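You operate a simulated robot arm through the tools that you are given. There is no shell and no other tool. Be economical: measure what you need, move in short steps, check, and stop when the job is done.

You run a simulated robot arm. Do the job below in one go: nothing can be reset, and whatever is moved stays where it is left.

## Task
Stir the open pot till its skin is gone, then glue the insole's heel.
Fine: use the white stirrer and the yellow brush, put them back and close the pot.

Only the result counts: the job must be done as asked and must still hold three seconds after the hand-in. Knocking over, shifting, dropping, spilling or breaking anything else fails it.

## Robot
A 7-joint arm with a two-finger parallel gripper, fixed in place. Base frame: the origin is at the foot of the arm, x ahead of it, y to its left, z up; the work surface is at about z = 0. Units: mm, degrees, N and s.
With the tool pointing down near the work surface it reaches from about 240 to 620 mm from the base axis. Its first joint turns from -66.0 to 66.0 degrees. Payload 2.6 kg.
The tool frame sits at the grasp point between the pads (the TCP): z along the fingers, y along the line on which they close. The tips reach 30 mm beyond it. The gripper opens to 94 mm. The fingers are 28 mm wide and 10 mm thick; the gripper's body (50 by 96 mm) begins 55 mm behind the TCP.
Orientation is that of the tool frame in the base frame, as a unit quaternion [w, x, y, z]. With the fingers straight down and closing along the base's y, the tool's x points along the base's -x, its y along +y and its z along -z.

## Interface
- The arm moves only by the tool servo_tool. Its argument "targets" is one flat list of numbers, 7 for each row, row after row: the turn, a rotation vector about the tool's x, y, z in units of 4 degrees (1.0 is 4 degrees), then the shift along the tool's x, y, z in units of 20 mm (1.0 is 20 mm), then the opening, from 0 (shut) to 1 (fully open). In form: [rx, ry, rz, dx, dy, dz, claw, rx, ry, rz, dx, dy, dz, claw, ...]. A call has 1 to 10 rows; each row shifts and turns the commanded pose from where the row before left it, along the tool's axes as they then stand. A call with a number of a shift or a turn outside -1 to 1 is refused whole. Each row takes 0.2 s and may step no farther than 50 mm and 8.6 degrees from the row before; otherwise, or with a gripper value out of range, the whole call is refused. A pose out of reach is approached as far as the arm can. The call stops where the force on the tool passes 40 N (or 10 N more than at its start, if that is more) or the arm is blocked; 0.2 s more then pass. Each finger travels about 72 mm/s and halts on what it meets, pressing with about 23 N; the grip force reading is that of the motor and also rises with nothing between the fingers. The clock runs only during rows and for 0.2 s after the last one: add rows that do not move to give the fingers time. The reply holds the time, the measured pose of the TCP, the force on the tool along the base axes, the opening and the grip force, in the units named above and with some noise, with the torque about the TCP (base axes, N m) and any sound that the robot's microphone picked up.
- Cameras (640 x 400 px; columns grow to the right, rows downward): "scene" is fixed at [21.5, 427.2, 573.1]; the picture's right is [-0.86, -0.51, 0.00], its down [-0.31, 0.52, -0.79] and it looks along [0.41, -0.68, -0.61] (base axes); focal length 255 px, centre (320, 200). "wrist" rides on the gripper at [76, 14, -102] in the tool frame; the picture's right is [-0.18, 0.98, 0.00], its down [-0.75, -0.14, -0.64] and it looks along [-0.63, -0.12, 0.77] (tool axes); focal length 243 px, centre (320, 200). There is no depth. A picture from a camera that has moved, and an enlarged one, comes with that camera's place and axes in the base frame and with its lens. The place of the scene camera against the robot may be out by one fixed shift of up to 18 mm in any direction.
- capture(camera): a new picture of that camera. It takes no simulated time.
- close_up(camera, box): a new picture of the part [left, top, right, bottom] of that camera's present view, enlarged. It takes no simulated time.
- close_job(): hands the job in; it is judged then, once.

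Go step by step. Nothing tells you positions but the pictures and the camera data: compare them with the known pose of the tool, close in by small moves and look again before you grip or let go. The budget is 120 turns and 68 pictures, counting those below and the enlarged ones. Unless the task says otherwise, let go and move clear before handing in, and close with one line.

The tools are called after "Request:" as name(argument=value, ...) on one line, values as JSON. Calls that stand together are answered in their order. servo_tool: Moves the arm, as the interface text tells. Its arguments: {"type":"object","properties":{"targets":{"type":"array"}},"required":["targets"]} The other tools are called the same way: capture (camera) takes a picture; close_up (camera, box) takes an enlarged picture of a part of a camera's view; close_job () hands the job in.

At the start:

```text
time_s: 0.0
tcp_pos: [356.3, 62.4, 404.7]
ee_rot: [0.0, 0.0, 1.0, 0.0]
contact_force: [0.0, 0.4, 1.1]
torque: [-0.04, 0.0, 0.0]
opening: 94.1
grasp_force: 0.1
```

scene: 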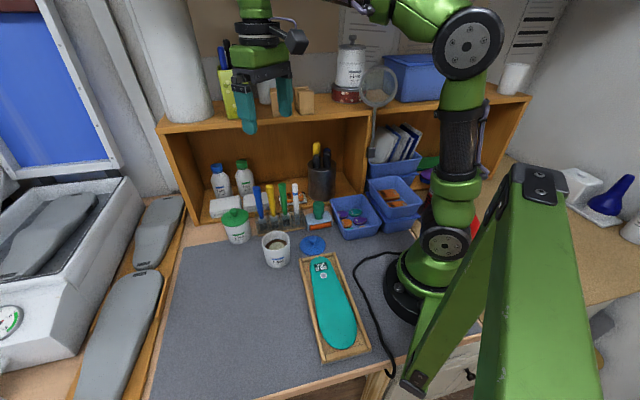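
wrist: 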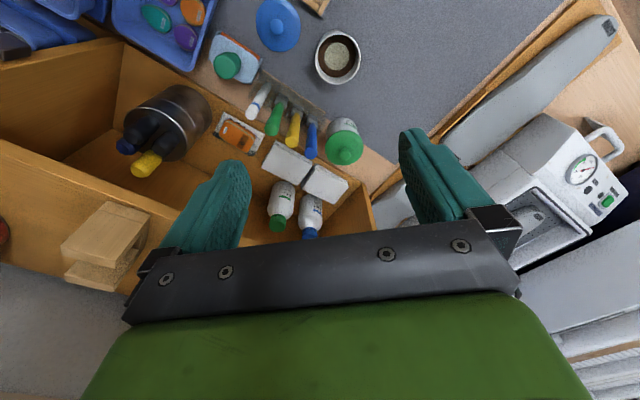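

I see an open pot with a blue lid beside it, a rack with blue, yellow, green and white tools, and an insole on a board. I'll take closer looks first.

Request:
close_up(camera="scene", box=[200, 160, 360, 280])

Request:
close_up(camera="scene", box=[270, 230, 400, 370])

Request:
close_up(camera="wrist", box=[200, 0, 380, 180])

```text
3.33 times, centred on (280, 220) of scene
camera zoom: at [21.5, 427.2, 573.1], right [-0.86, -0.51, 0.0], down [-0.31, 0.52, -0.79], along [0.41, -0.68, -0.61], focal length 849 px, centre (453, 133)
```

zoom: 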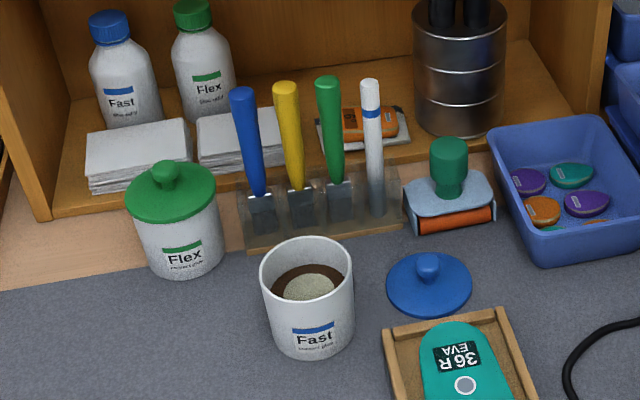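

```text
2.86 times, centred on (335, 300) of scene
camera zoom: at [21.5, 427.2, 573.1], right [-0.86, -0.51, 0.0], down [-0.31, 0.52, -0.79], along [0.41, -0.68, -0.61], focal length 728 px, centre (277, -86)
```

zoom: 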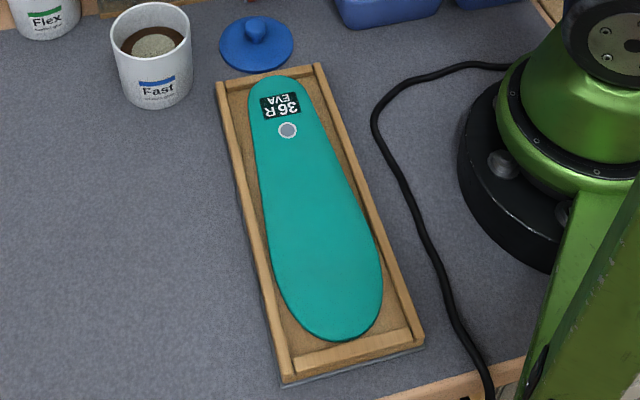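

```text
2.22 times, centred on (290, 90) of wrist
camera zoom: at [279.6, 75.6, 507.2], right [0.18, 0.98, 0.0], down [0.75, -0.14, 0.64], along [0.63, -0.12, -0.77], focal length 539 px, centre (387, 444)
```

zoom: 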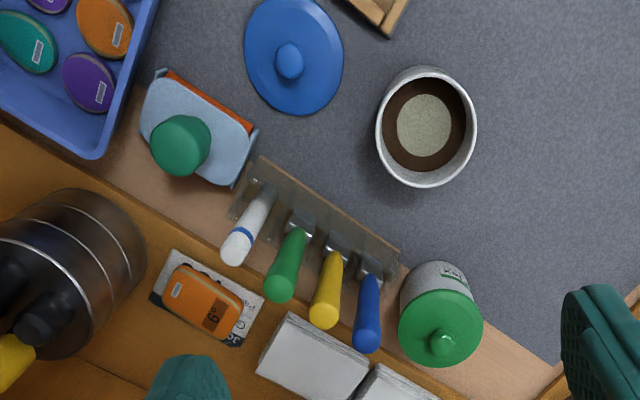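

The "Fast" pot is at about (356, 88) and the rack row runs from about (384,-50) to (464,24). I'll turn the wrist so it closes across the row, and lower a little for a second view.

Request:
servo_tool(targets=[0, 0, -1, 0, 0, 0.5, 0.6, 0, 0, -1, 0, 0, 0.5, 0.6, 0, 0, -1, 0, 0, 0.5, 0.6, 0, 0, -1, 0, 0, 0.5, 0.6, 0, 0, -1, 0, 0, 0.5, 0.6, 0, 0, -1, 0, 0, 0.5, 0.6, 0, 0, -1, 0, 0, 0.5, 0.6, 0, 0, -1, 0, 0, 0.5, 0.6, 0, 0, -1, 0, 0, 0.5, 0.6, 0, 0, -1, 0, 0, 0.5, 0.6])

Request:
capture(camera="wrist")

Request:
capture(camera="scene")

```text
time_s: 2.2
tcp_pos: [355.9, 62.0, 304.7]
ee_rot: [-0.001, -0.342, 0.94, 0.001]
contact_force: [-0.4, -0.7, 0.0]
torque: [0.0, 0.01, 0.0]
opening: 56.4
grasp_force: 0.0
```

```text
62 pictures are left
camera wrist: at [288.3, 22.6, 407.2], right [-0.49, 0.87, 0.0], down [0.67, 0.38, 0.64], along [0.56, 0.32, -0.77], focal length 243 px, centre (320, 200)
```

wrist: 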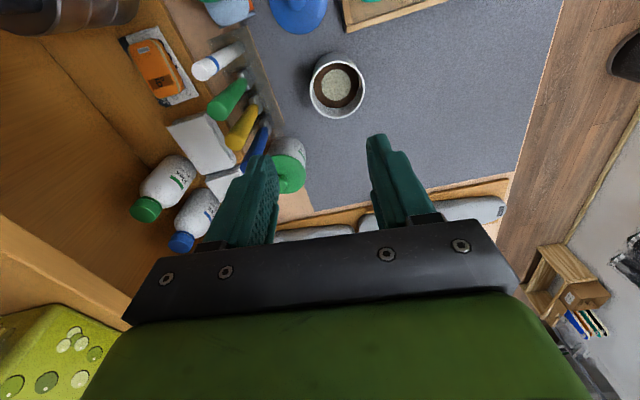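

```text
61 pictures are left
```

scene: 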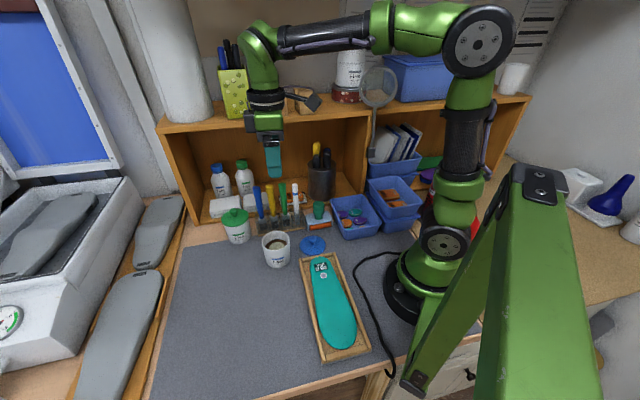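

The white stirrer stands at about (388,-50) with its top near z 145. I'll go over it, still above the tops, to check.

Request:
servo_tool(targets=[0, 0, -1, 0, 0, 0, 0.6, 0, 0, 0, 0.457, -0.857, 0.5, 0.6, 0, 0, 0, 0.457, -0.857, 0.5, 0.6, 0, 0, 0, 0.457, -0.857, 0.5, 0.6, 0, 0, 0, 0.457, -0.857, 0.5, 0.6, 0, 0, 0, 0.457, -0.857, 0.5, 0.6, 0, 0, 0, 0.457, -0.857, 0.5, 0.6])

Request:
capture(camera="wrist")

Request:
close_up(camera="scene", box=[200, 110, 360, 270])

```text
time_s: 3.8
tcp_pos: [388.0, -49.6, 244.2]
ee_rot: [0.0, -0.375, 0.927, 0.0]
contact_force: [-0.2, -0.2, -0.1]
torque: [-0.01, 0.0, 0.01]
opening: 56.4
grasp_force: 0.0
```

```text
60 pictures are left
camera wrist: at [322.7, -92.5, 346.7], right [-0.55, 0.83, 0.0], down [0.64, 0.42, 0.64], along [0.54, 0.35, -0.77], focal length 243 px, centre (320, 200)
```

wrist: 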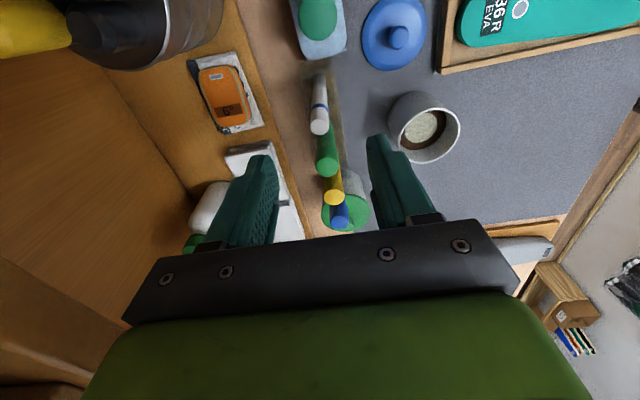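

```text
2.50 times, centred on (280, 190) of scene
camera zoom: at [21.5, 427.2, 573.1], right [-0.86, -0.51, 0.0], down [-0.31, 0.52, -0.79], along [0.41, -0.68, -0.61], focal length 637 px, centre (420, 225)
```

zoom: 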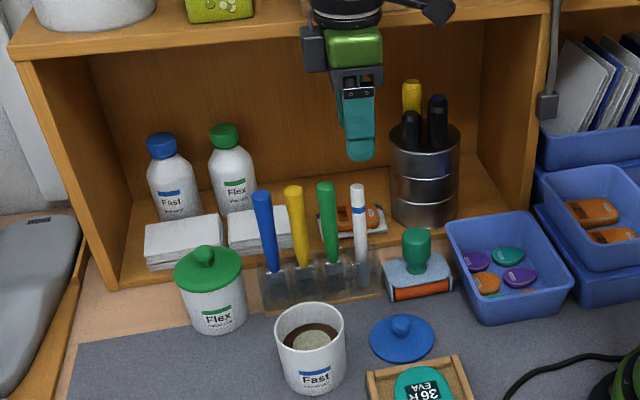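

White stirrer top ≈ (391,-48,153), in line with the fingers. I'll descend to just above it and check.

Request:
servo_tool(targets=[0, 0, 0, -0.16, -0.05, 0.9, 0.6, 0, 0, 0, 0, 0, 0.9, 0.6, 0, 0, 0, 0, 0, 0.9, 0.6])

Request:
capture(camera="wrist")

Request:
close_up(camera="scene", box=[240, 130, 340, 250])

```text
time_s: 4.6
tcp_pos: [391.2, -46.9, 191.5]
ee_rot: [0.0, -0.375, 0.927, 0.0]
contact_force: [-0.4, 0.1, -0.8]
torque: [0.0, 0.01, 0.04]
opening: 56.3
grasp_force: 0.1
```

```text
58 pictures are left
camera wrist: at [326.1, -90.7, 293.9], right [-0.55, 0.84, 0.0], down [0.64, 0.42, 0.64], along [0.54, 0.35, -0.77], focal length 243 px, centre (320, 200)
```

wrist: 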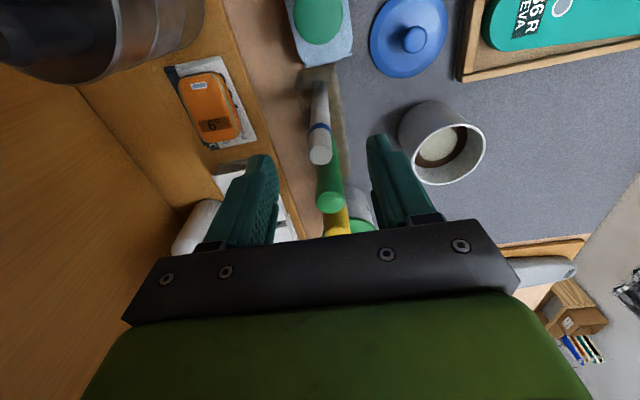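

```text
3.33 times, centred on (290, 190) of scene
camera zoom: at [21.5, 427.2, 573.1], right [-0.86, -0.51, 0.0], down [-0.31, 0.52, -0.79], along [0.41, -0.68, -0.61], focal length 849 px, centre (420, 233)
```

zoom: 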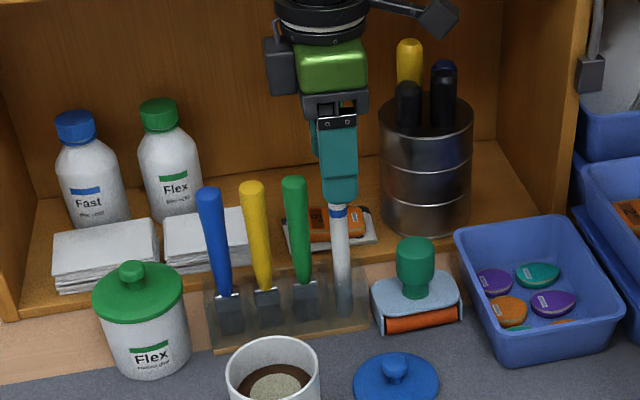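

Alignment is good; the pot rim is at about (357, 88.5, z≈64). I'll descend and grip the stirrer.

Request:
servo_tool(targets=[0, 0, 0, 0, 0, 0.8, 0.6, 0, 0, 0, 0, 0, 0.8, 0.6, 0, 0, 0, 0, 0, 0.8, 0.6, 0, 0, 0, 0, 0, 0.7, 0.6, 0, 0, 0, 0, 0, 0, 0.3, 0, 0, 0, 0, 0, 0, 0, 0, 0, 0, 0, 0, 0, 0, 0, 0, 0, 0, 0, 0, 0])

Request:
close_up(camera="scene", box=[240, 130, 340, 250])

Request:
capture(camera="wrist")

```text
time_s: 6.4
tcp_pos: [390.4, -48.8, 127.7]
ee_rot: [0.0, -0.374, 0.927, 0.0]
contact_force: [0.6, 0.5, 0.3]
torque: [0.0, -0.04, -0.02]
opening: 14.5
grasp_force: 22.9
```

```text
3.33 times, centred on (290, 190) of scene
camera zoom: at [21.5, 427.2, 573.1], right [-0.86, -0.51, 0.0], down [-0.31, 0.52, -0.79], along [0.41, -0.68, -0.61], focal length 849 px, centre (420, 233)
```

zoom: 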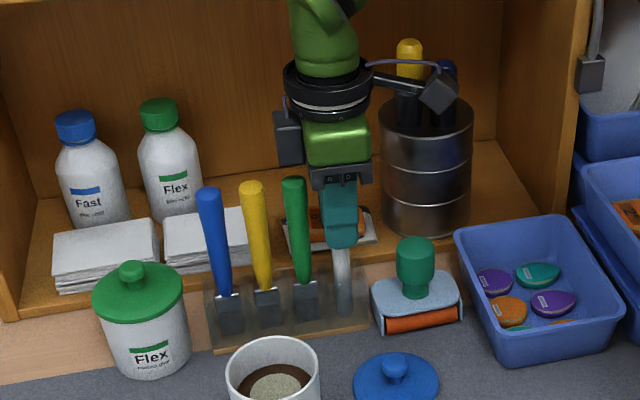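

```text
55 pictures are left
camera wrist: at [325.8, -91.5, 231.0], right [-0.55, 0.83, 0.0], down [0.64, 0.42, 0.64], along [0.54, 0.35, -0.77], focal length 243 px, centre (320, 200)
```

wrist: 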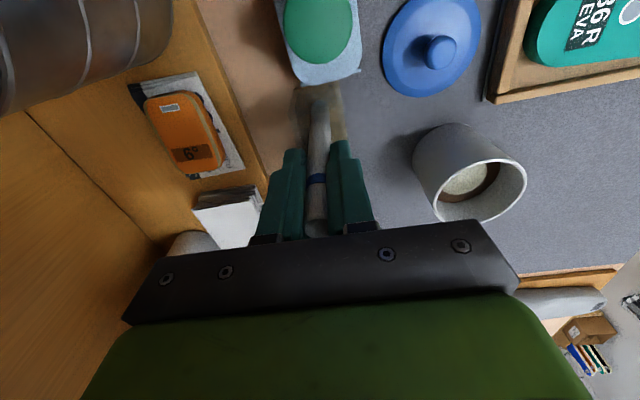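

Stirrer gripped (14.5 mm); its storage pose is TCP (390.4,-48.8,127.7). I'll lift straight up.

Request:
servo_tool(targets=[0, 0, 0, 0, 0, -0.5, 0, 0, 0, 0, 0, 0, -0.8, 0, 0, 0, 0, 0, 0, -1, 0, 0, 0, 0, 0, 0, -1, 0, 0, 0, 0, 0, 0, -1, 0, 0, 0, 0, 0, 0, -1, 0, 0, 0, 0, 0, 0, 0, 0])

Request:
close_up(camera="scene", box=[220, 120, 360, 280])

Request:
capture(camera="wrist")

```text
time_s: 8.0
tcp_pos: [391.4, -49.0, 234.8]
ee_rot: [-0.001, -0.374, 0.927, 0.0]
contact_force: [0.4, -0.1, -0.4]
torque: [0.01, 0.0, 0.03]
opening: 14.4
grasp_force: 23.2
```

```text
2.50 times, centred on (290, 200) of scene
camera zoom: at [21.5, 427.2, 573.1], right [-0.86, -0.51, 0.0], down [-0.31, 0.52, -0.79], along [0.41, -0.68, -0.61], focal length 637 px, centre (395, 200)
```

zoom: 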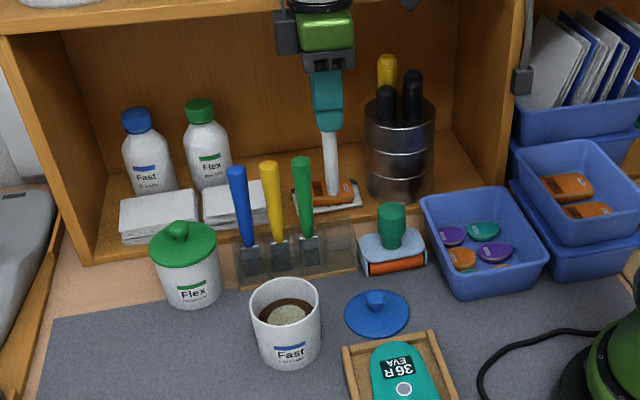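

```text
53 pictures are left
camera wrist: at [327.0, -91.9, 337.8], right [-0.55, 0.83, 0.0], down [0.64, 0.42, 0.64], along [0.54, 0.35, -0.77], focal length 243 px, centre (320, 200)
```

wrist: 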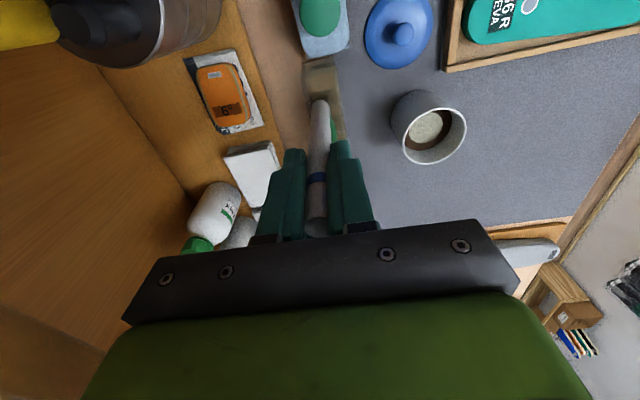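

The stirrer hangs about 112 mm below the TCP. I'll carry it over the pot centre (358, 88).

Request:
servo_tool(targets=[0, 0, 0, -0.507, 0.871, 0, 0, 0, 0, 0, -0.507, 0.871, 0, 0, 0, 0, 0, -0.507, 0.871, 0, 0, 0, 0, 0, -0.507, 0.871, 0, 0, 0, 0, 0, -0.507, 0.871, 0, 0, 0, 0, 0, -0.507, 0.871, 0, 0, 0, 0, 0, -0.507, 0.871, 0, 0, 0, 0, 0, 0, 0, 0, 0])

Request:
capture(camera="wrist")

Request:
close_up(camera="scene", box=[220, 160, 340, 280])

```text
time_s: 9.8
tcp_pos: [356.1, 90.3, 233.3]
ee_rot: [0.0, -0.375, 0.927, -0.001]
contact_force: [0.0, -0.4, -0.3]
torque: [0.0, 0.03, 0.02]
opening: 14.6
grasp_force: 23.3
```

```text
52 pictures are left
camera wrist: at [292.0, 47.2, 336.8], right [-0.55, 0.84, 0.0], down [0.64, 0.42, 0.64], along [0.54, 0.35, -0.77], focal length 243 px, centre (320, 200)
```

wrist: 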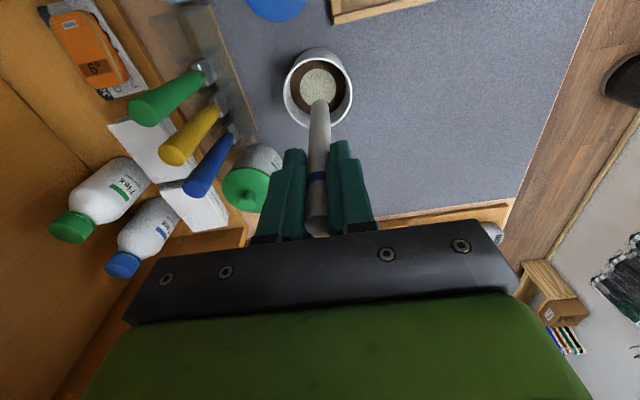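

```text
3.33 times, centred on (280, 220) of scene
camera zoom: at [21.5, 427.2, 573.1], right [-0.86, -0.51, 0.0], down [-0.31, 0.52, -0.79], along [0.41, -0.68, -0.61], focal length 849 px, centre (453, 133)
```

zoom: 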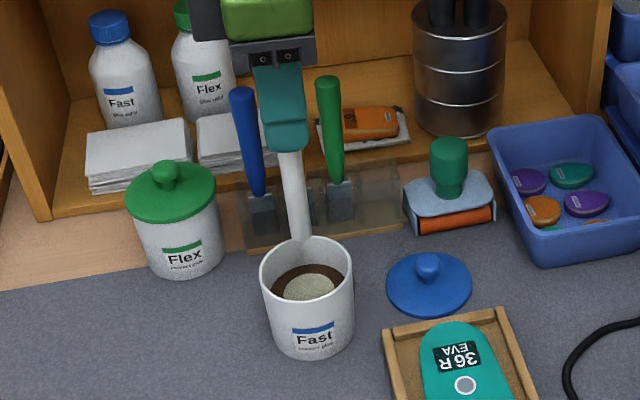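

The stirrer is nearly over the centre; I'll correct about 5 mm in y and lower it into the pot.

Request:
servo_tool(targets=[0, 0, 0, 0.17, -0.18, 0, 0, 0, 0, 0, 0, 0, 0.6, 0, 0, 0, 0, 0, 0, 0.6, 0, 0, 0, 0, 0, 0, 0.6, 0, 0, 0, 0, 0, 0, 0.6, 0, 0, 0, 0, 0, 0, 0.6, 0, 0, 0, 0, 0, 0, 0.6, 0, 0, 0, 0, 0, 0, 0.6, 0, 0, 0, 0, 0, 0, 0, 0])

Request:
capture(camera="wrist")

Request:
close_up(camera="scene", box=[240, 200, 320, 280])

```text
time_s: 11.8
tcp_pos: [357.0, 84.7, 151.5]
ee_rot: [0.001, -0.374, 0.927, 0.0]
contact_force: [-1.0, 2.8, 17.1]
torque: [0.48, 0.14, 0.04]
opening: 14.3
grasp_force: 23.4
```

```text
50 pictures are left
camera wrist: at [291.7, 40.9, 252.8], right [-0.55, 0.83, 0.0], down [0.64, 0.42, 0.64], along [0.54, 0.35, -0.77], focal length 243 px, centre (320, 200)
```

wrist: 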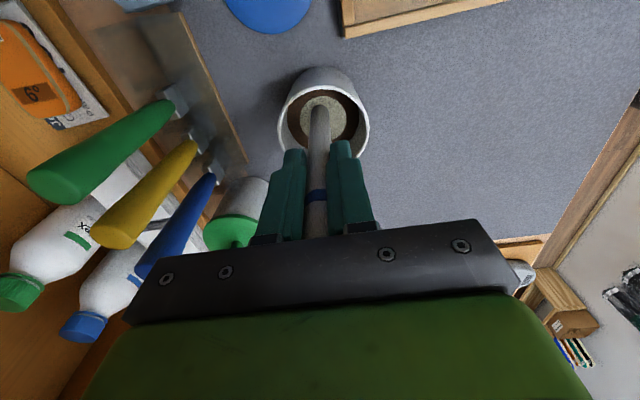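

```text
5.00 times, centred on (280, 240) of scene
camera zoom: at [21.4, 427.2, 573.1], right [-0.86, -0.51, 0.0], down [-0.31, 0.52, -0.79], along [0.41, -0.68, -0.61], focal length 1274 px, centre (520, 0)
```

zoom: 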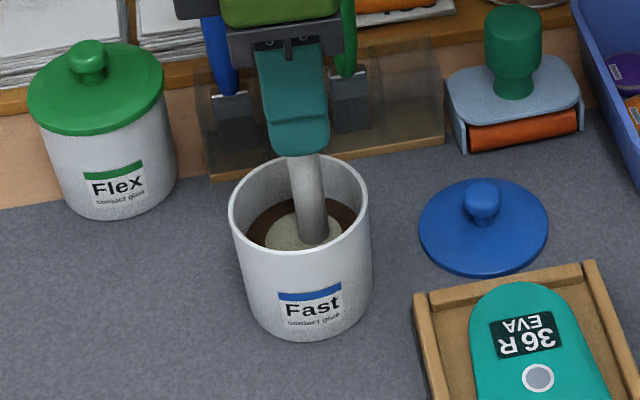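

I feel about 17 N upward, so the tip has met the floor or thick glue; I'll raise it slightly and check centring.

Request:
servo_tool(targets=[0, 0, 0, 0, 0, -0.25, 0, 0, 0, 0, 0, 0, 0, 0])

Request:
close_up(camera="wrist", box=[260, 40, 390, 170])

```text
time_s: 12.4
tcp_pos: [355.7, 84.2, 154.8]
ee_rot: [-0.001, -0.374, 0.927, 0.0]
contact_force: [0.5, 0.1, -0.3]
torque: [0.01, -0.06, -0.03]
opening: 14.4
grasp_force: 23.3
```

```text
3.08 times, centred on (325, 105) of wrist
camera zoom: at [291.2, 40.3, 257.1], right [-0.55, 0.84, 0.0], down [0.64, 0.42, 0.64], along [0.53, 0.35, -0.77], focal length 746 px, centre (305, 492)
```

zoom: 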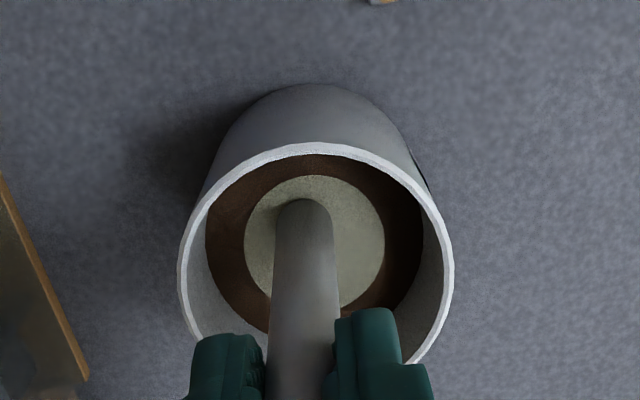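

Nothing is pushing now; the tip seems to sit right at the skin. I'll re-centre by a few mm and press down slowly to see how the skin responds.

Request:
servo_tool(targets=[0, 0, 0, -0.28, 0.13, 0, 0, 0, 0, 0, 0, 0, 0.15, 0, 0, 0, 0, 0, 0, 0.1, 0, 0, 0, 0, 0, 0, 0, 0])

Request:
close_up(camera="wrist", box=[260, 40, 390, 170])

```text
time_s: 13.4
tcp_pos: [358.8, 90.3, 150.9]
ee_rot: [0.001, -0.375, 0.927, 0.0]
contact_force: [-3.4, 0.9, 12.3]
torque: [0.08, 0.34, 0.0]
opening: 14.5
grasp_force: 22.7
```

```text
3.08 times, centred on (325, 105) of wrist
camera zoom: at [293.8, 46.7, 253.2], right [-0.55, 0.83, 0.0], down [0.64, 0.42, 0.64], along [0.54, 0.35, -0.77], focal length 746 px, centre (305, 492)
```

zoom: 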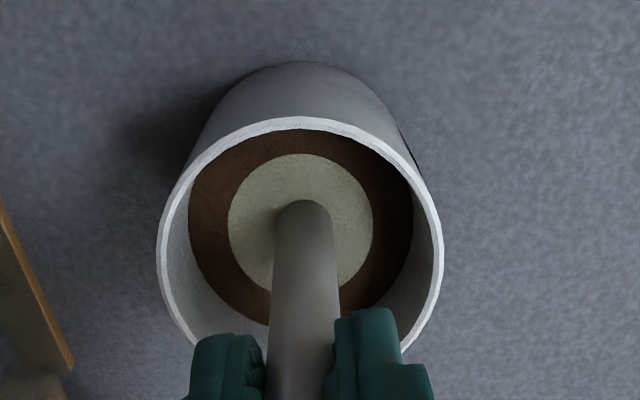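

Now the tip is centred on the skin. I'll ease the pressure off and stir one gentle circle.

Request:
servo_tool(targets=[0, 0, 0, 0.25, 0, -0.05, 0, 0, 0, 0, 0.25, 0, 0, 0, 0, 0, 0, -0.146, 0.354, 0, 0, 0, 0, 0, -0.354, 0.146, 0, 0, 0, 0, 0, -0.354, -0.146, 0, 0, 0, 0, 0, -0.146, -0.354, 0, 0, 0, 0, 0, 0.146, -0.354, 0, 0, 0, 0, 0, 0.354, -0.146, 0, 0, 0, 0, 0, 0.354, 0.146, 0, 0, 0, 0, 0, 0.146, 0.354, 0, 0])

Request:
close_up(camera="wrist", box=[260, 40, 390, 170])

```text
time_s: 15.6
tcp_pos: [351.4, 82.9, 152.4]
ee_rot: [-0.001, -0.375, 0.927, 0.0]
contact_force: [1.0, 0.1, 0.7]
torque: [0.0, 0.03, -0.03]
opening: 14.8
grasp_force: 22.6
```

```text
3.08 times, centred on (325, 105) of wrist
camera zoom: at [287.2, 39.6, 254.2], right [-0.55, 0.83, 0.0], down [0.64, 0.42, 0.64], along [0.54, 0.35, -0.77], focal length 746 px, centre (305, 492)
```

zoom: 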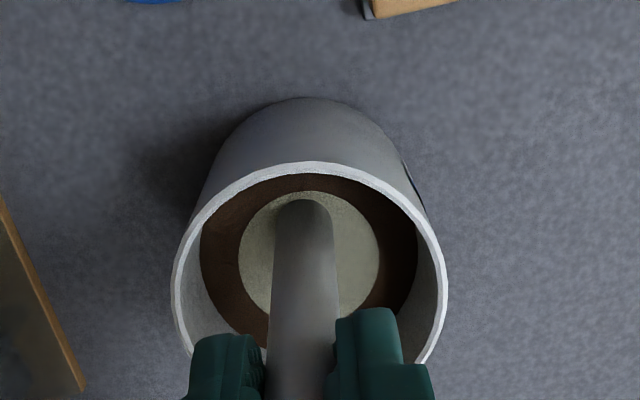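

One circle on the surface changed nothing visible. I'll return to the centre and press a little deeper, watching the force.

Request:
servo_tool(targets=[0, 0, 0, -0.25, 0, 0, 0, 0, 0, 0, -0.25, 0, 0, 0, 0, 0, 0, 0, 0, 0.1, 0, 0, 0, 0, 0, 0, 0.1, 0, 0, 0, 0, 0, 0, 0.08, 0, 0, 0, 0, 0, 0, 0, 0])

Request:
close_up(camera="wrist", box=[260, 40, 390, 170])

Request:
close_up(camera="scene", box=[250, 210, 310, 270])

```text
time_s: 17.0
tcp_pos: [360.2, 88.9, 147.0]
ee_rot: [0.002, -0.375, 0.927, 0.0]
contact_force: [0.2, 2.8, 16.4]
torque: [0.29, -0.09, -0.01]
opening: 14.8
grasp_force: 23.2
```

```text
3.08 times, centred on (325, 105) of wrist
camera zoom: at [294.4, 46.4, 248.9], right [-0.55, 0.83, 0.0], down [0.64, 0.42, 0.64], along [0.54, 0.35, -0.76], focal length 746 px, centre (305, 492)
```

zoom: 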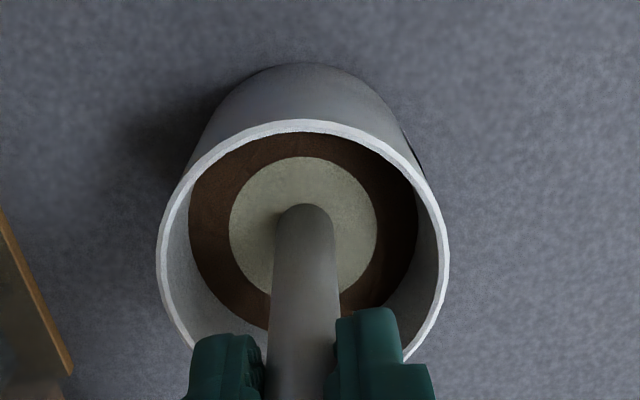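

```text
6.67 times, centred on (280, 240) of scene
camera zoom: at [21.4, 427.2, 573.1], right [-0.86, -0.51, 0.0], down [-0.31, 0.52, -0.79], along [0.41, -0.68, -0.61], focal length 1698 px, centre (587, -67)
```

zoom: 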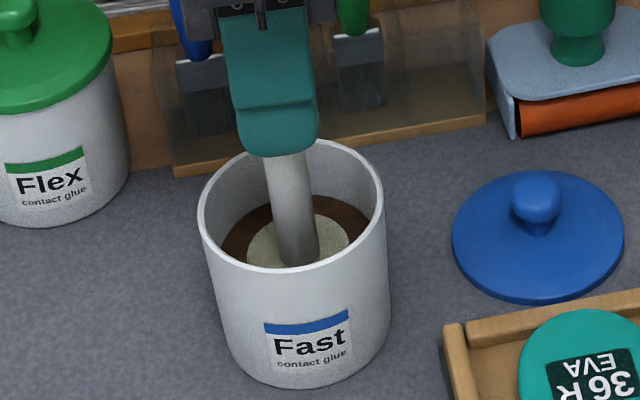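

The stirrer may be sliding up in the grip instead of sinking in. I'll check the blue band's position.

Request:
capture(camera="wrist")

```text
43 pictures are left
camera wrist: at [294.4, 46.4, 248.9], right [-0.55, 0.83, 0.0], down [0.64, 0.42, 0.64], along [0.54, 0.35, -0.76], focal length 243 px, centre (320, 200)
```

wrist: 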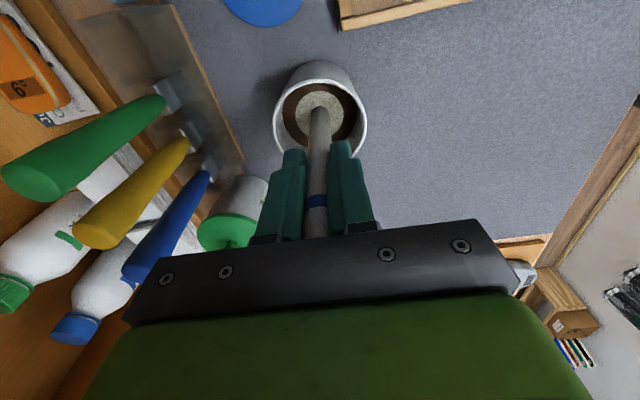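

It slipped up about 18 mm, so the skin (or floor) carries the tip at z≈42. I'll keep light contact and stir at a larger radius.

Request:
servo_tool(targets=[0, 0, 0, 0.3, 0, -0.06, 0, 0, 0, 0, 0.3, 0, 0, 0, 0, 0, 0, -0.175, 0.425, 0, 0, 0, 0, 0, -0.425, 0.175, 0, 0, 0, 0, 0, -0.425, -0.175, 0, 0, 0, 0, 0, -0.175, -0.425, 0, 0, 0, 0, 0, 0.175, -0.425, 0, 0, 0, 0, 0, 0.425, -0.175, 0, 0, 0, 0, 0, 0.425, 0.175, 0, 0, 0, 0, 0, 0.175, 0.425, 0, 0])

Request:
servo_tool(targets=[0, 0, 0, -0.175, 0.425, 0, 0, 0, 0, 0, -0.425, 0.175, 0, 0, 0, 0, 0, -0.425, -0.175, 0, 0, 0, 0, 0, -0.175, -0.425, 0, 0, 0, 0, 0, 0.175, -0.425, 0, 0, 0, 0, 0, 0.425, -0.175, 0, 0, 0, 0, 0, 0.425, 0.175, 0, 0, 0, 0, 0, 0.175, 0.425, 0, 0])

Request:
close_up(camera="wrist", box=[260, 40, 390, 170])

```text
time_s: 19.2
tcp_pos: [350.9, 82.1, 146.4]
ee_rot: [-0.001, -0.375, 0.927, 0.0]
contact_force: [0.8, -0.5, 0.1]
torque: [0.02, -0.02, 0.02]
opening: 14.3
grasp_force: 22.8
```

```text
time_s: 21.0
tcp_pos: [351.9, 80.1, 148.0]
ee_rot: [0.0, -0.375, 0.927, 0.0]
contact_force: [-0.8, 0.0, 0.4]
torque: [0.02, 0.01, 0.03]
opening: 15.0
grasp_force: 23.5
```

```text
3.08 times, centred on (325, 105) of wrist
camera zoom: at [286.6, 37.5, 249.9], right [-0.55, 0.83, 0.0], down [0.64, 0.42, 0.64], along [0.54, 0.35, -0.77], focal length 746 px, centre (305, 492)
```

zoom: 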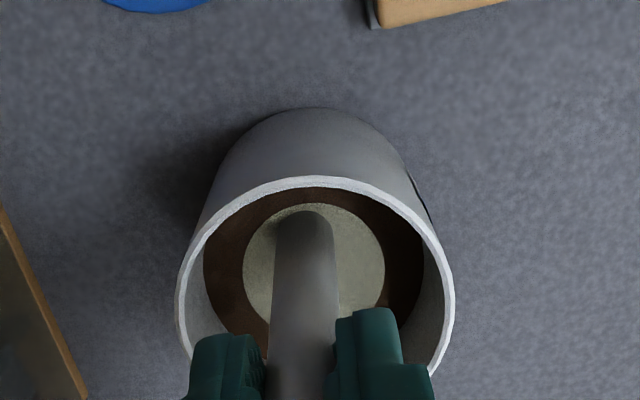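

Force vanished without changing the skin. I'll go back to centre, press and hold, to see whether the force decays (thick glue) or stays (solid skin).

Request:
servo_tool(targets=[0, 0, 0, -0.3, 0, 0, 0, 0, 0, 0, -0.3, 0, 0, 0, 0, 0, 0, 0, 0, 0, 0])

Request:
servo_tool(targets=[0, 0, 0, 0, 0, 0.1, 0, 0, 0, 0, 0, 0, 0.1, 0])

Request:
servo_tool(targets=[0, 0, 0, 0, 0, 0, 0, 0, 0, 0, 0, 0, 0, 0, 0, 0, 0, 0, 0, 0, 0, 0, 0, 0, 0, 0, 0, 0])

Request:
capture(camera="wrist")

```text
time_s: 21.8
tcp_pos: [358.7, 88.5, 146.2]
ee_rot: [0.0, -0.375, 0.927, 0.0]
contact_force: [-0.3, -0.5, 0.1]
torque: [-0.01, 0.02, 0.01]
opening: 14.9
grasp_force: 23.4
```

```text
time_s: 22.4
tcp_pos: [358.9, 90.7, 144.7]
ee_rot: [0.003, -0.374, 0.927, 0.001]
contact_force: [-1.7, 1.3, 18.3]
torque: [0.02, 0.11, 0.01]
opening: 14.8
grasp_force: 22.7
```

```text
time_s: 23.4
tcp_pos: [360.3, 89.1, 142.6]
ee_rot: [0.001, -0.374, 0.927, 0.0]
contact_force: [1.8, 2.1, 16.9]
torque: [0.15, -0.21, -0.02]
opening: 14.6
grasp_force: 23.0
```

```text
41 pictures are left
camera wrist: at [294.6, 45.7, 246.1], right [-0.55, 0.83, 0.0], down [0.64, 0.42, 0.64], along [0.54, 0.35, -0.77], focal length 243 px, centre (320, 200)
```

wrist: 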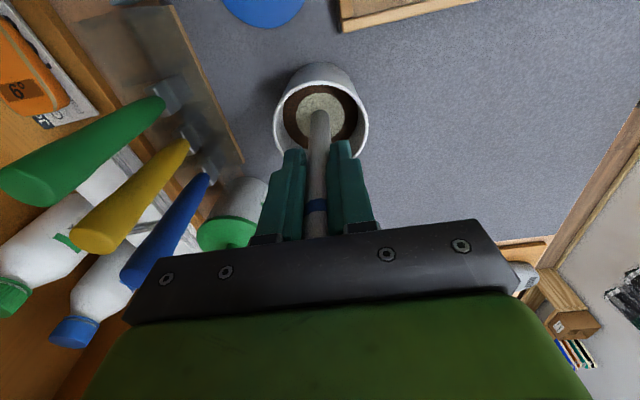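

It behaves like a solid crust and keeps sliding in the grip. I'll stir while keeping a modest downward pressure, then check the skin and the pot's position.

Request:
servo_tool(targets=[0, 0, 0, 0.25, 0, -0.03, 0, 0, 0, 0, 0.25, 0, 0.02, 0, 0, 0, 0, -0.146, 0.354, 0.02, 0, 0, 0, 0, -0.354, 0.146, 0.02, 0, 0, 0, 0, -0.354, -0.146, 0.02, 0, 0, 0, 0, -0.146, -0.354, 0.02, 0, 0, 0, 0, 0.146, -0.354, 0.02, 0, 0, 0, 0, 0.354, -0.146, 0.02, 0, 0, 0, 0, 0.354, 0.146, 0, 0, 0, 0, 0, 0.146, 0.354, 0, 0])

Request:
close_up(camera="wrist", box=[260, 40, 390, 170])

Request:
close_up(camera="scene", box=[250, 210, 310, 270])

```text
time_s: 25.6
tcp_pos: [352.6, 81.3, 140.7]
ee_rot: [0.001, -0.375, 0.927, -0.002]
contact_force: [4.8, -4.1, 10.1]
torque: [-0.32, -0.48, -0.02]
opening: 14.5
grasp_force: 22.4
```

```text
3.08 times, centred on (325, 105) of wrist
camera zoom: at [287.3, 37.8, 243.6], right [-0.55, 0.84, 0.0], down [0.64, 0.42, 0.64], along [0.54, 0.35, -0.77], focal length 746 px, centre (305, 492)
```

zoom: 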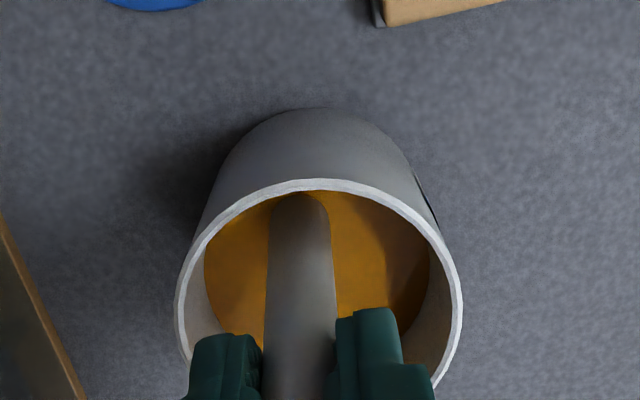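

```text
6.67 times, centred on (280, 240) of scene
camera zoom: at [21.5, 427.2, 573.1], right [-0.86, -0.51, 0.0], down [-0.31, 0.52, -0.79], along [0.41, -0.68, -0.61], focal length 1698 px, centre (587, -67)
```

zoom: 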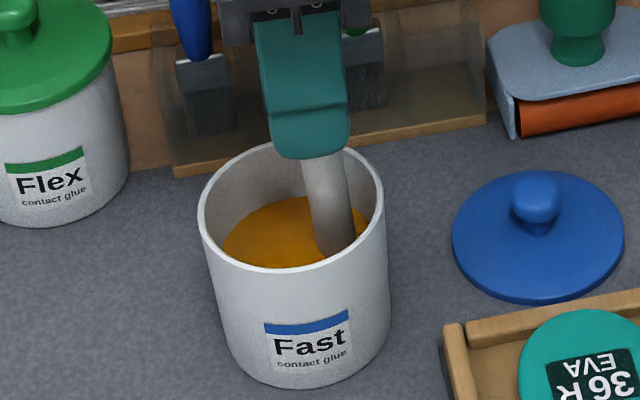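

The skin is gone: the glue is now an even amber and the pot hasn't moved. I'll centre and lift the stirrer out.

Request:
servo_tool(targets=[0, 0, 0, -0.2, 0, -0.3, 0, 0, 0, 0, -0.2, 0, -0.4, 0, 0, 0, 0, 0, 0, -0.5, 0, 0, 0, 0, 0, 0, -0.5, 0, 0, 0, 0, 0, 0, -0.8, 0, 0, 0, 0, 0, 0, -0.8, 0, 0, 0, 0, 0, 0, -0.8, 0, 0, 0, 0, 0, 0, -0.8, 0, 0, 0, 0, 0, 0, 0, 0, 0, 0, 0, 0, 0, 0, 0])

Request:
capture(camera="wrist")

Request:
close_up(camera="scene", box=[240, 150, 330, 270])

```text
time_s: 27.8
tcp_pos: [357.2, 87.0, 240.1]
ee_rot: [0.001, -0.375, 0.927, 0.001]
contact_force: [0.5, 0.0, -0.2]
torque: [0.01, 0.02, 0.0]
opening: 14.6
grasp_force: 22.5
```

```text
38 pictures are left
camera wrist: at [292.0, 42.8, 341.7], right [-0.55, 0.83, 0.0], down [0.64, 0.42, 0.64], along [0.54, 0.35, -0.77], focal length 243 px, centre (320, 200)
```

wrist: 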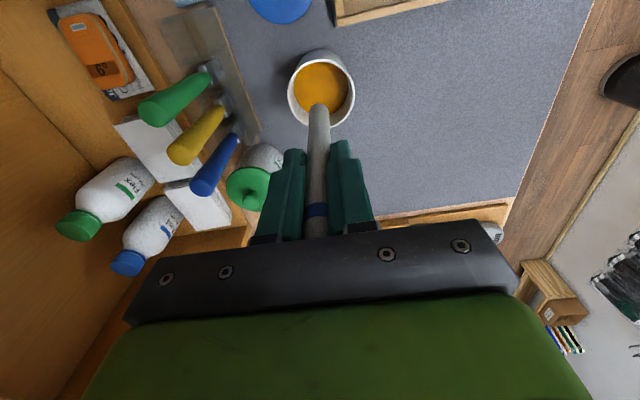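

```text
3.33 times, centred on (285, 210) of scene
camera zoom: at [21.5, 427.2, 573.1], right [-0.86, -0.51, 0.0], down [-0.31, 0.52, -0.79], along [0.41, -0.68, -0.61], focal length 849 px, centre (437, 167)
```

zoom: 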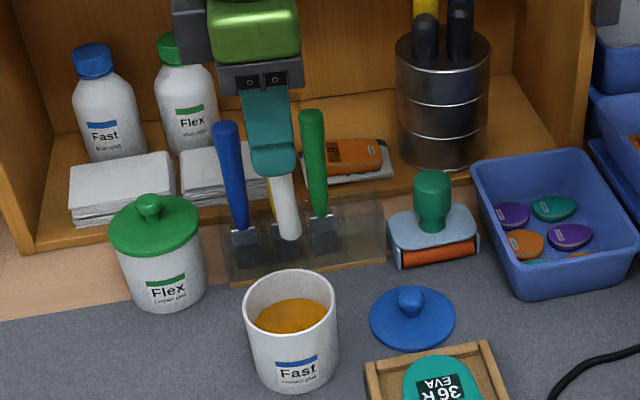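

The stirrer slid up about 25 mm in the grip and stayed roughly upright. I'll check its tilt closely.

Request:
close_up(camera="wrist", box=[260, 80, 380, 250])

Request:
close_up(camera="scene", box=[255, 170, 295, 230])

```text
2.35 times, centred on (320, 165) of wrist
camera zoom: at [292.0, 42.8, 341.7], right [-0.55, 0.83, 0.0], down [0.64, 0.42, 0.64], along [0.54, 0.35, -0.77], focal length 571 px, centre (320, 282)
```

zoom: 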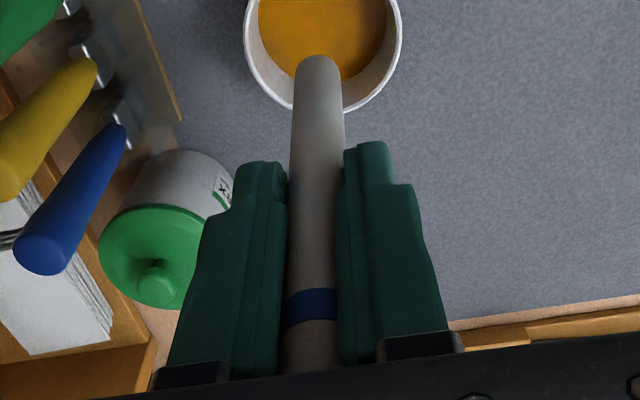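

```text
6.67 times, centred on (275, 200) of scene
camera zoom: at [21.5, 427.2, 573.1], right [-0.86, -0.51, 0.0], down [-0.31, 0.52, -0.79], along [0.41, -0.68, -0.61], focal length 1698 px, centre (620, 200)
```

zoom: 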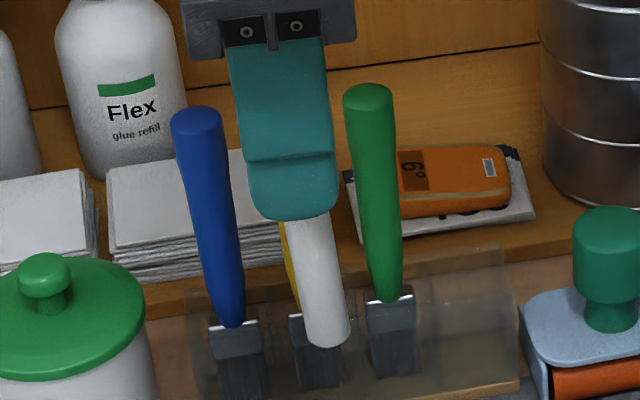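

It's upright, just shifted slightly along the fingers (~3 mm). I'll carry it back over its rack slot.

Request:
servo_tool(targets=[0, 0, 0, 0.48, -0.863, 0, 0, 0, 0, 0, 0.48, -0.863, 0, 0, 0, 0, 0, 0.48, -0.863, 0, 0, 0, 0, 0, 0.48, -0.863, 0, 0, 0, 0, 0, 0.48, -0.863, 0, 0, 0, 0, 0, 0.48, -0.863, 0, 0, 0, 0, 0, 0.48, -0.863, 0, 0, 0, 0, 0, 0, 0, 0, 0, 0, 0, 0, 0, 0, 0, 0])

Request:
servo_tool(targets=[0, 0, 0, 0, 0, 0.8, 0, 0, 0, 0, 0, 0, 0.8, 0, 0, 0, 0, 0, 0, 0.8, 0, 0, 0, 0, 0, 0, 0, 0])

Request:
close_up(camera="wrist", box=[240, 20, 400, 220])

Request:
close_up(camera="scene", box=[250, 160, 310, 240])

```text
time_s: 29.8
tcp_pos: [393.9, -45.9, 238.9]
ee_rot: [0.0, -0.374, 0.927, 0.0]
contact_force: [-0.8, 0.1, -0.7]
torque: [0.01, 0.02, -0.02]
opening: 14.5
grasp_force: 22.7
```

```text
time_s: 30.8
tcp_pos: [392.4, -46.5, 190.4]
ee_rot: [-0.001, -0.375, 0.927, 0.0]
contact_force: [0.4, -0.6, -0.5]
torque: [0.01, 0.0, -0.01]
opening: 14.6
grasp_force: 22.8
```

```text
2.00 times, centred on (320, 120) of wrist
camera zoom: at [327.4, -89.1, 293.6], right [-0.55, 0.83, 0.0], down [0.64, 0.42, 0.64], along [0.54, 0.35, -0.77], focal length 485 px, centre (320, 360)
```

zoom: 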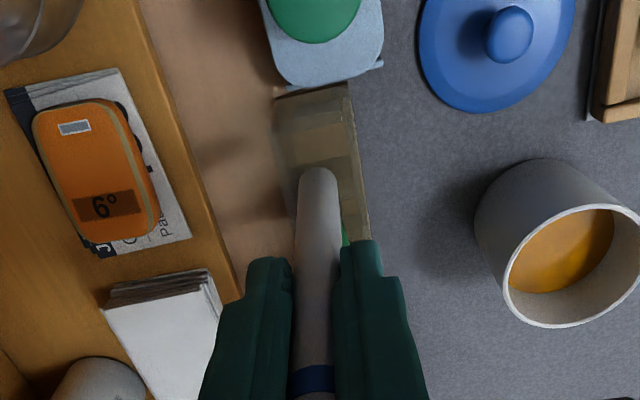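

```text
5.00 times, centred on (280, 200) of scene
camera zoom: at [21.5, 427.2, 573.1], right [-0.86, -0.51, 0.0], down [-0.31, 0.52, -0.79], along [0.41, -0.68, -0.61], focal length 1274 px, centre (520, 200)
```

zoom: 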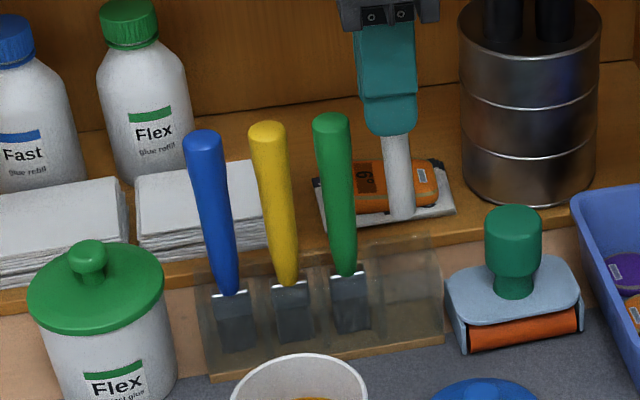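

The tip lines up with its slot. I'll lower slowly into the rack.

Request:
servo_tool(targets=[0, 0, 0, 0, 0, 0.5, 0, 0, 0, 0, 0, 0, 0.5, 0, 0, 0, 0, 0, 0, 0.5, 0, 0, 0, 0, 0, 0, 0.5, 0, 0, 0, 0, 0, 0, 0.5, 0, 0, 0, 0, 0, 0, 0, 0])

Request:
close_up(camera="scene", box=[250, 160, 310, 240])

Request:
close_up(camera="wrist", box=[240, 20, 400, 220])

```text
time_s: 32.2
tcp_pos: [393.1, -46.9, 140.6]
ee_rot: [0.0, -0.375, 0.927, 0.001]
contact_force: [0.4, 0.6, 0.1]
torque: [-0.03, -0.03, -0.01]
opening: 14.5
grasp_force: 23.4
```

```text
5.00 times, centred on (280, 200) of scene
camera zoom: at [21.5, 427.2, 573.1], right [-0.86, -0.51, 0.0], down [-0.31, 0.52, -0.79], along [0.41, -0.68, -0.61], focal length 1274 px, centre (520, 200)
```

zoom: 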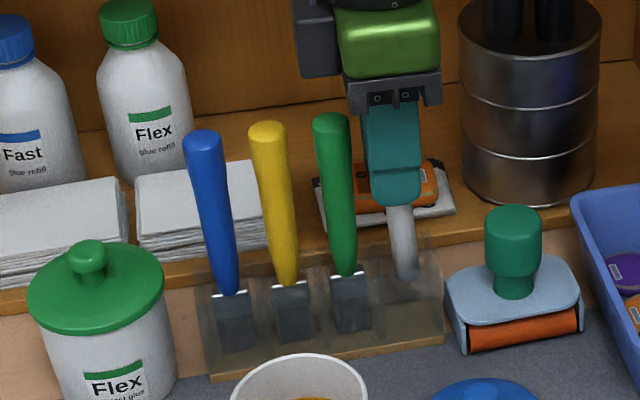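

```text
2.00 times, centred on (320, 120) of wrist
camera zoom: at [328.5, -90.1, 243.9], right [-0.55, 0.83, 0.0], down [0.64, 0.42, 0.64], along [0.54, 0.35, -0.77], focal length 485 px, centre (320, 360)
```

zoom: 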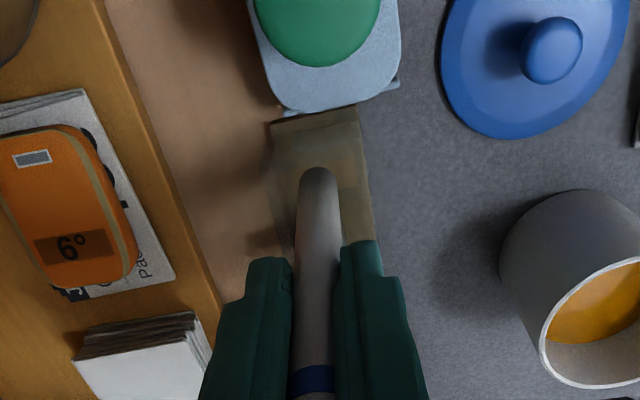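

No contact; it's entering the slot. I'll keep going down slowly.

Request:
servo_tool(targets=[0, 0, 0, 0, 0, 0.3, 0, 0, 0, 0, 0, 0, 0.3, 0, 0, 0, 0, 0, 0, 0.3, 0, 0, 0, 0, 0, 0, 0.3, 0, 0, 0, 0, 0, 0, 0.2, 0, 0, 0, 0, 0, 0, 0, 0])

Request:
close_up(camera="scene", box=[250, 160, 310, 240])

```text
time_s: 33.6
tcp_pos: [394.3, -46.3, 113.1]
ee_rot: [0.0, -0.374, 0.927, 0.0]
contact_force: [0.4, 0.6, -0.9]
torque: [-0.02, 0.0, 0.0]
opening: 14.4
grasp_force: 22.4
```

```text
5.00 times, centred on (280, 200) of scene
camera zoom: at [21.5, 427.2, 573.1], right [-0.86, -0.51, 0.0], down [-0.31, 0.52, -0.79], along [0.41, -0.68, -0.61], focal length 1274 px, centre (520, 200)
```

zoom: 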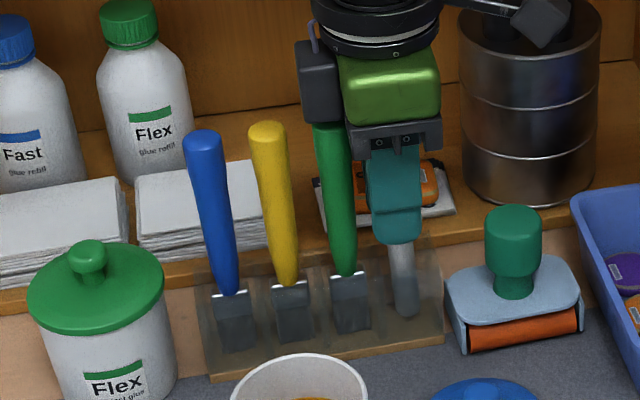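

The tip is about 5–8 mm above its rest. I'll lower in tiny steps watching force, since the gripper's side box is close to the green handle.

Request:
servo_tool(targets=[0, 0, 0, 0, 0, 0.1, 0, 0, 0, 0, 0, 0, 0.1, 0, 0, 0, 0, 0, 0, 0, 0])

Request:
capture(camera="wrist")

Request:
close_up(camera="scene", box=[265, 165, 305, 205])

```text
time_s: 34.4
tcp_pos: [392.7, -46.3, 109.3]
ee_rot: [0.001, -0.375, 0.927, 0.0]
contact_force: [0.0, 0.0, 4.9]
torque: [0.08, -0.13, 0.02]
opening: 14.7
grasp_force: 22.9
```

```text
29 pictures are left
camera wrist: at [328.2, -89.1, 212.0], right [-0.55, 0.84, 0.0], down [0.64, 0.42, 0.64], along [0.54, 0.35, -0.77], focal length 243 px, centre (320, 200)
```

wrist: 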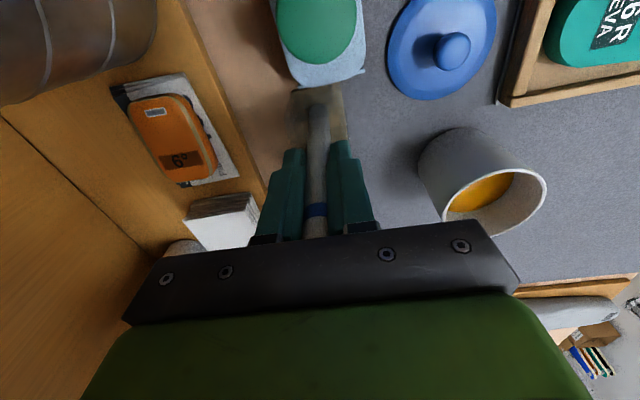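

```text
10.00 times, centred on (285, 185) of scene
camera zoom: at [21.5, 427.2, 573.1], right [-0.86, -0.51, 0.0], down [-0.31, 0.52, -0.79], along [0.41, -0.68, -0.61], focal length 2548 px, centre (670, 350)
```

zoom: 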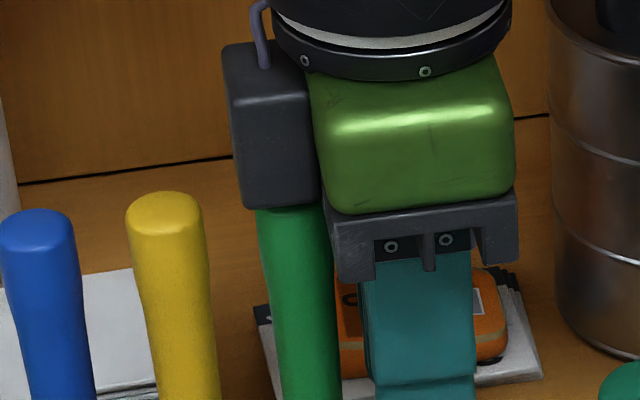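

The torque shows the side box is touching the green handle, so I'll back up a few mm. I'll then ease the fingers open so the stirrer slides the last few mm down its slot.

Request:
servo_tool(targets=[0, 0, 0, 0, 0, -0.15, 0, 0, 0, 0, 0, 0, 0, 0.17, 0, 0, 0, 0, 0, 0, 0.2, 0, 0, 0, 0, 0, 0, 0.3, 0, 0, 0, 0, 0, 0, 0.4, 0, 0, 0, 0, 0, 0, 0.5, 0, 0, 0, 0, 0, 0, 0.5])

Request:
close_up(camera="scene", box=[250, 160, 310, 240])

```text
time_s: 36.0
tcp_pos: [393.5, -45.6, 111.3]
ee_rot: [0.0, -0.375, 0.927, 0.0]
contact_force: [-0.3, -0.5, -1.1]
torque: [0.0, 0.03, 0.04]
opening: 46.9
grasp_force: 0.0
```

```text
5.00 times, centred on (280, 200) of scene
camera zoom: at [21.5, 427.2, 573.1], right [-0.86, -0.51, 0.0], down [-0.31, 0.52, -0.79], along [0.41, -0.68, -0.61], focal length 1274 px, centre (520, 200)
```

zoom: 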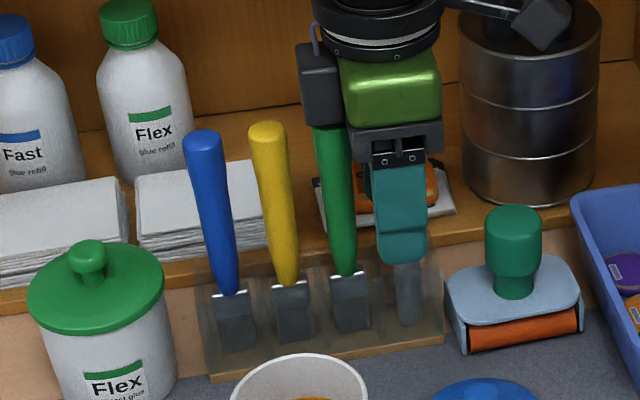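

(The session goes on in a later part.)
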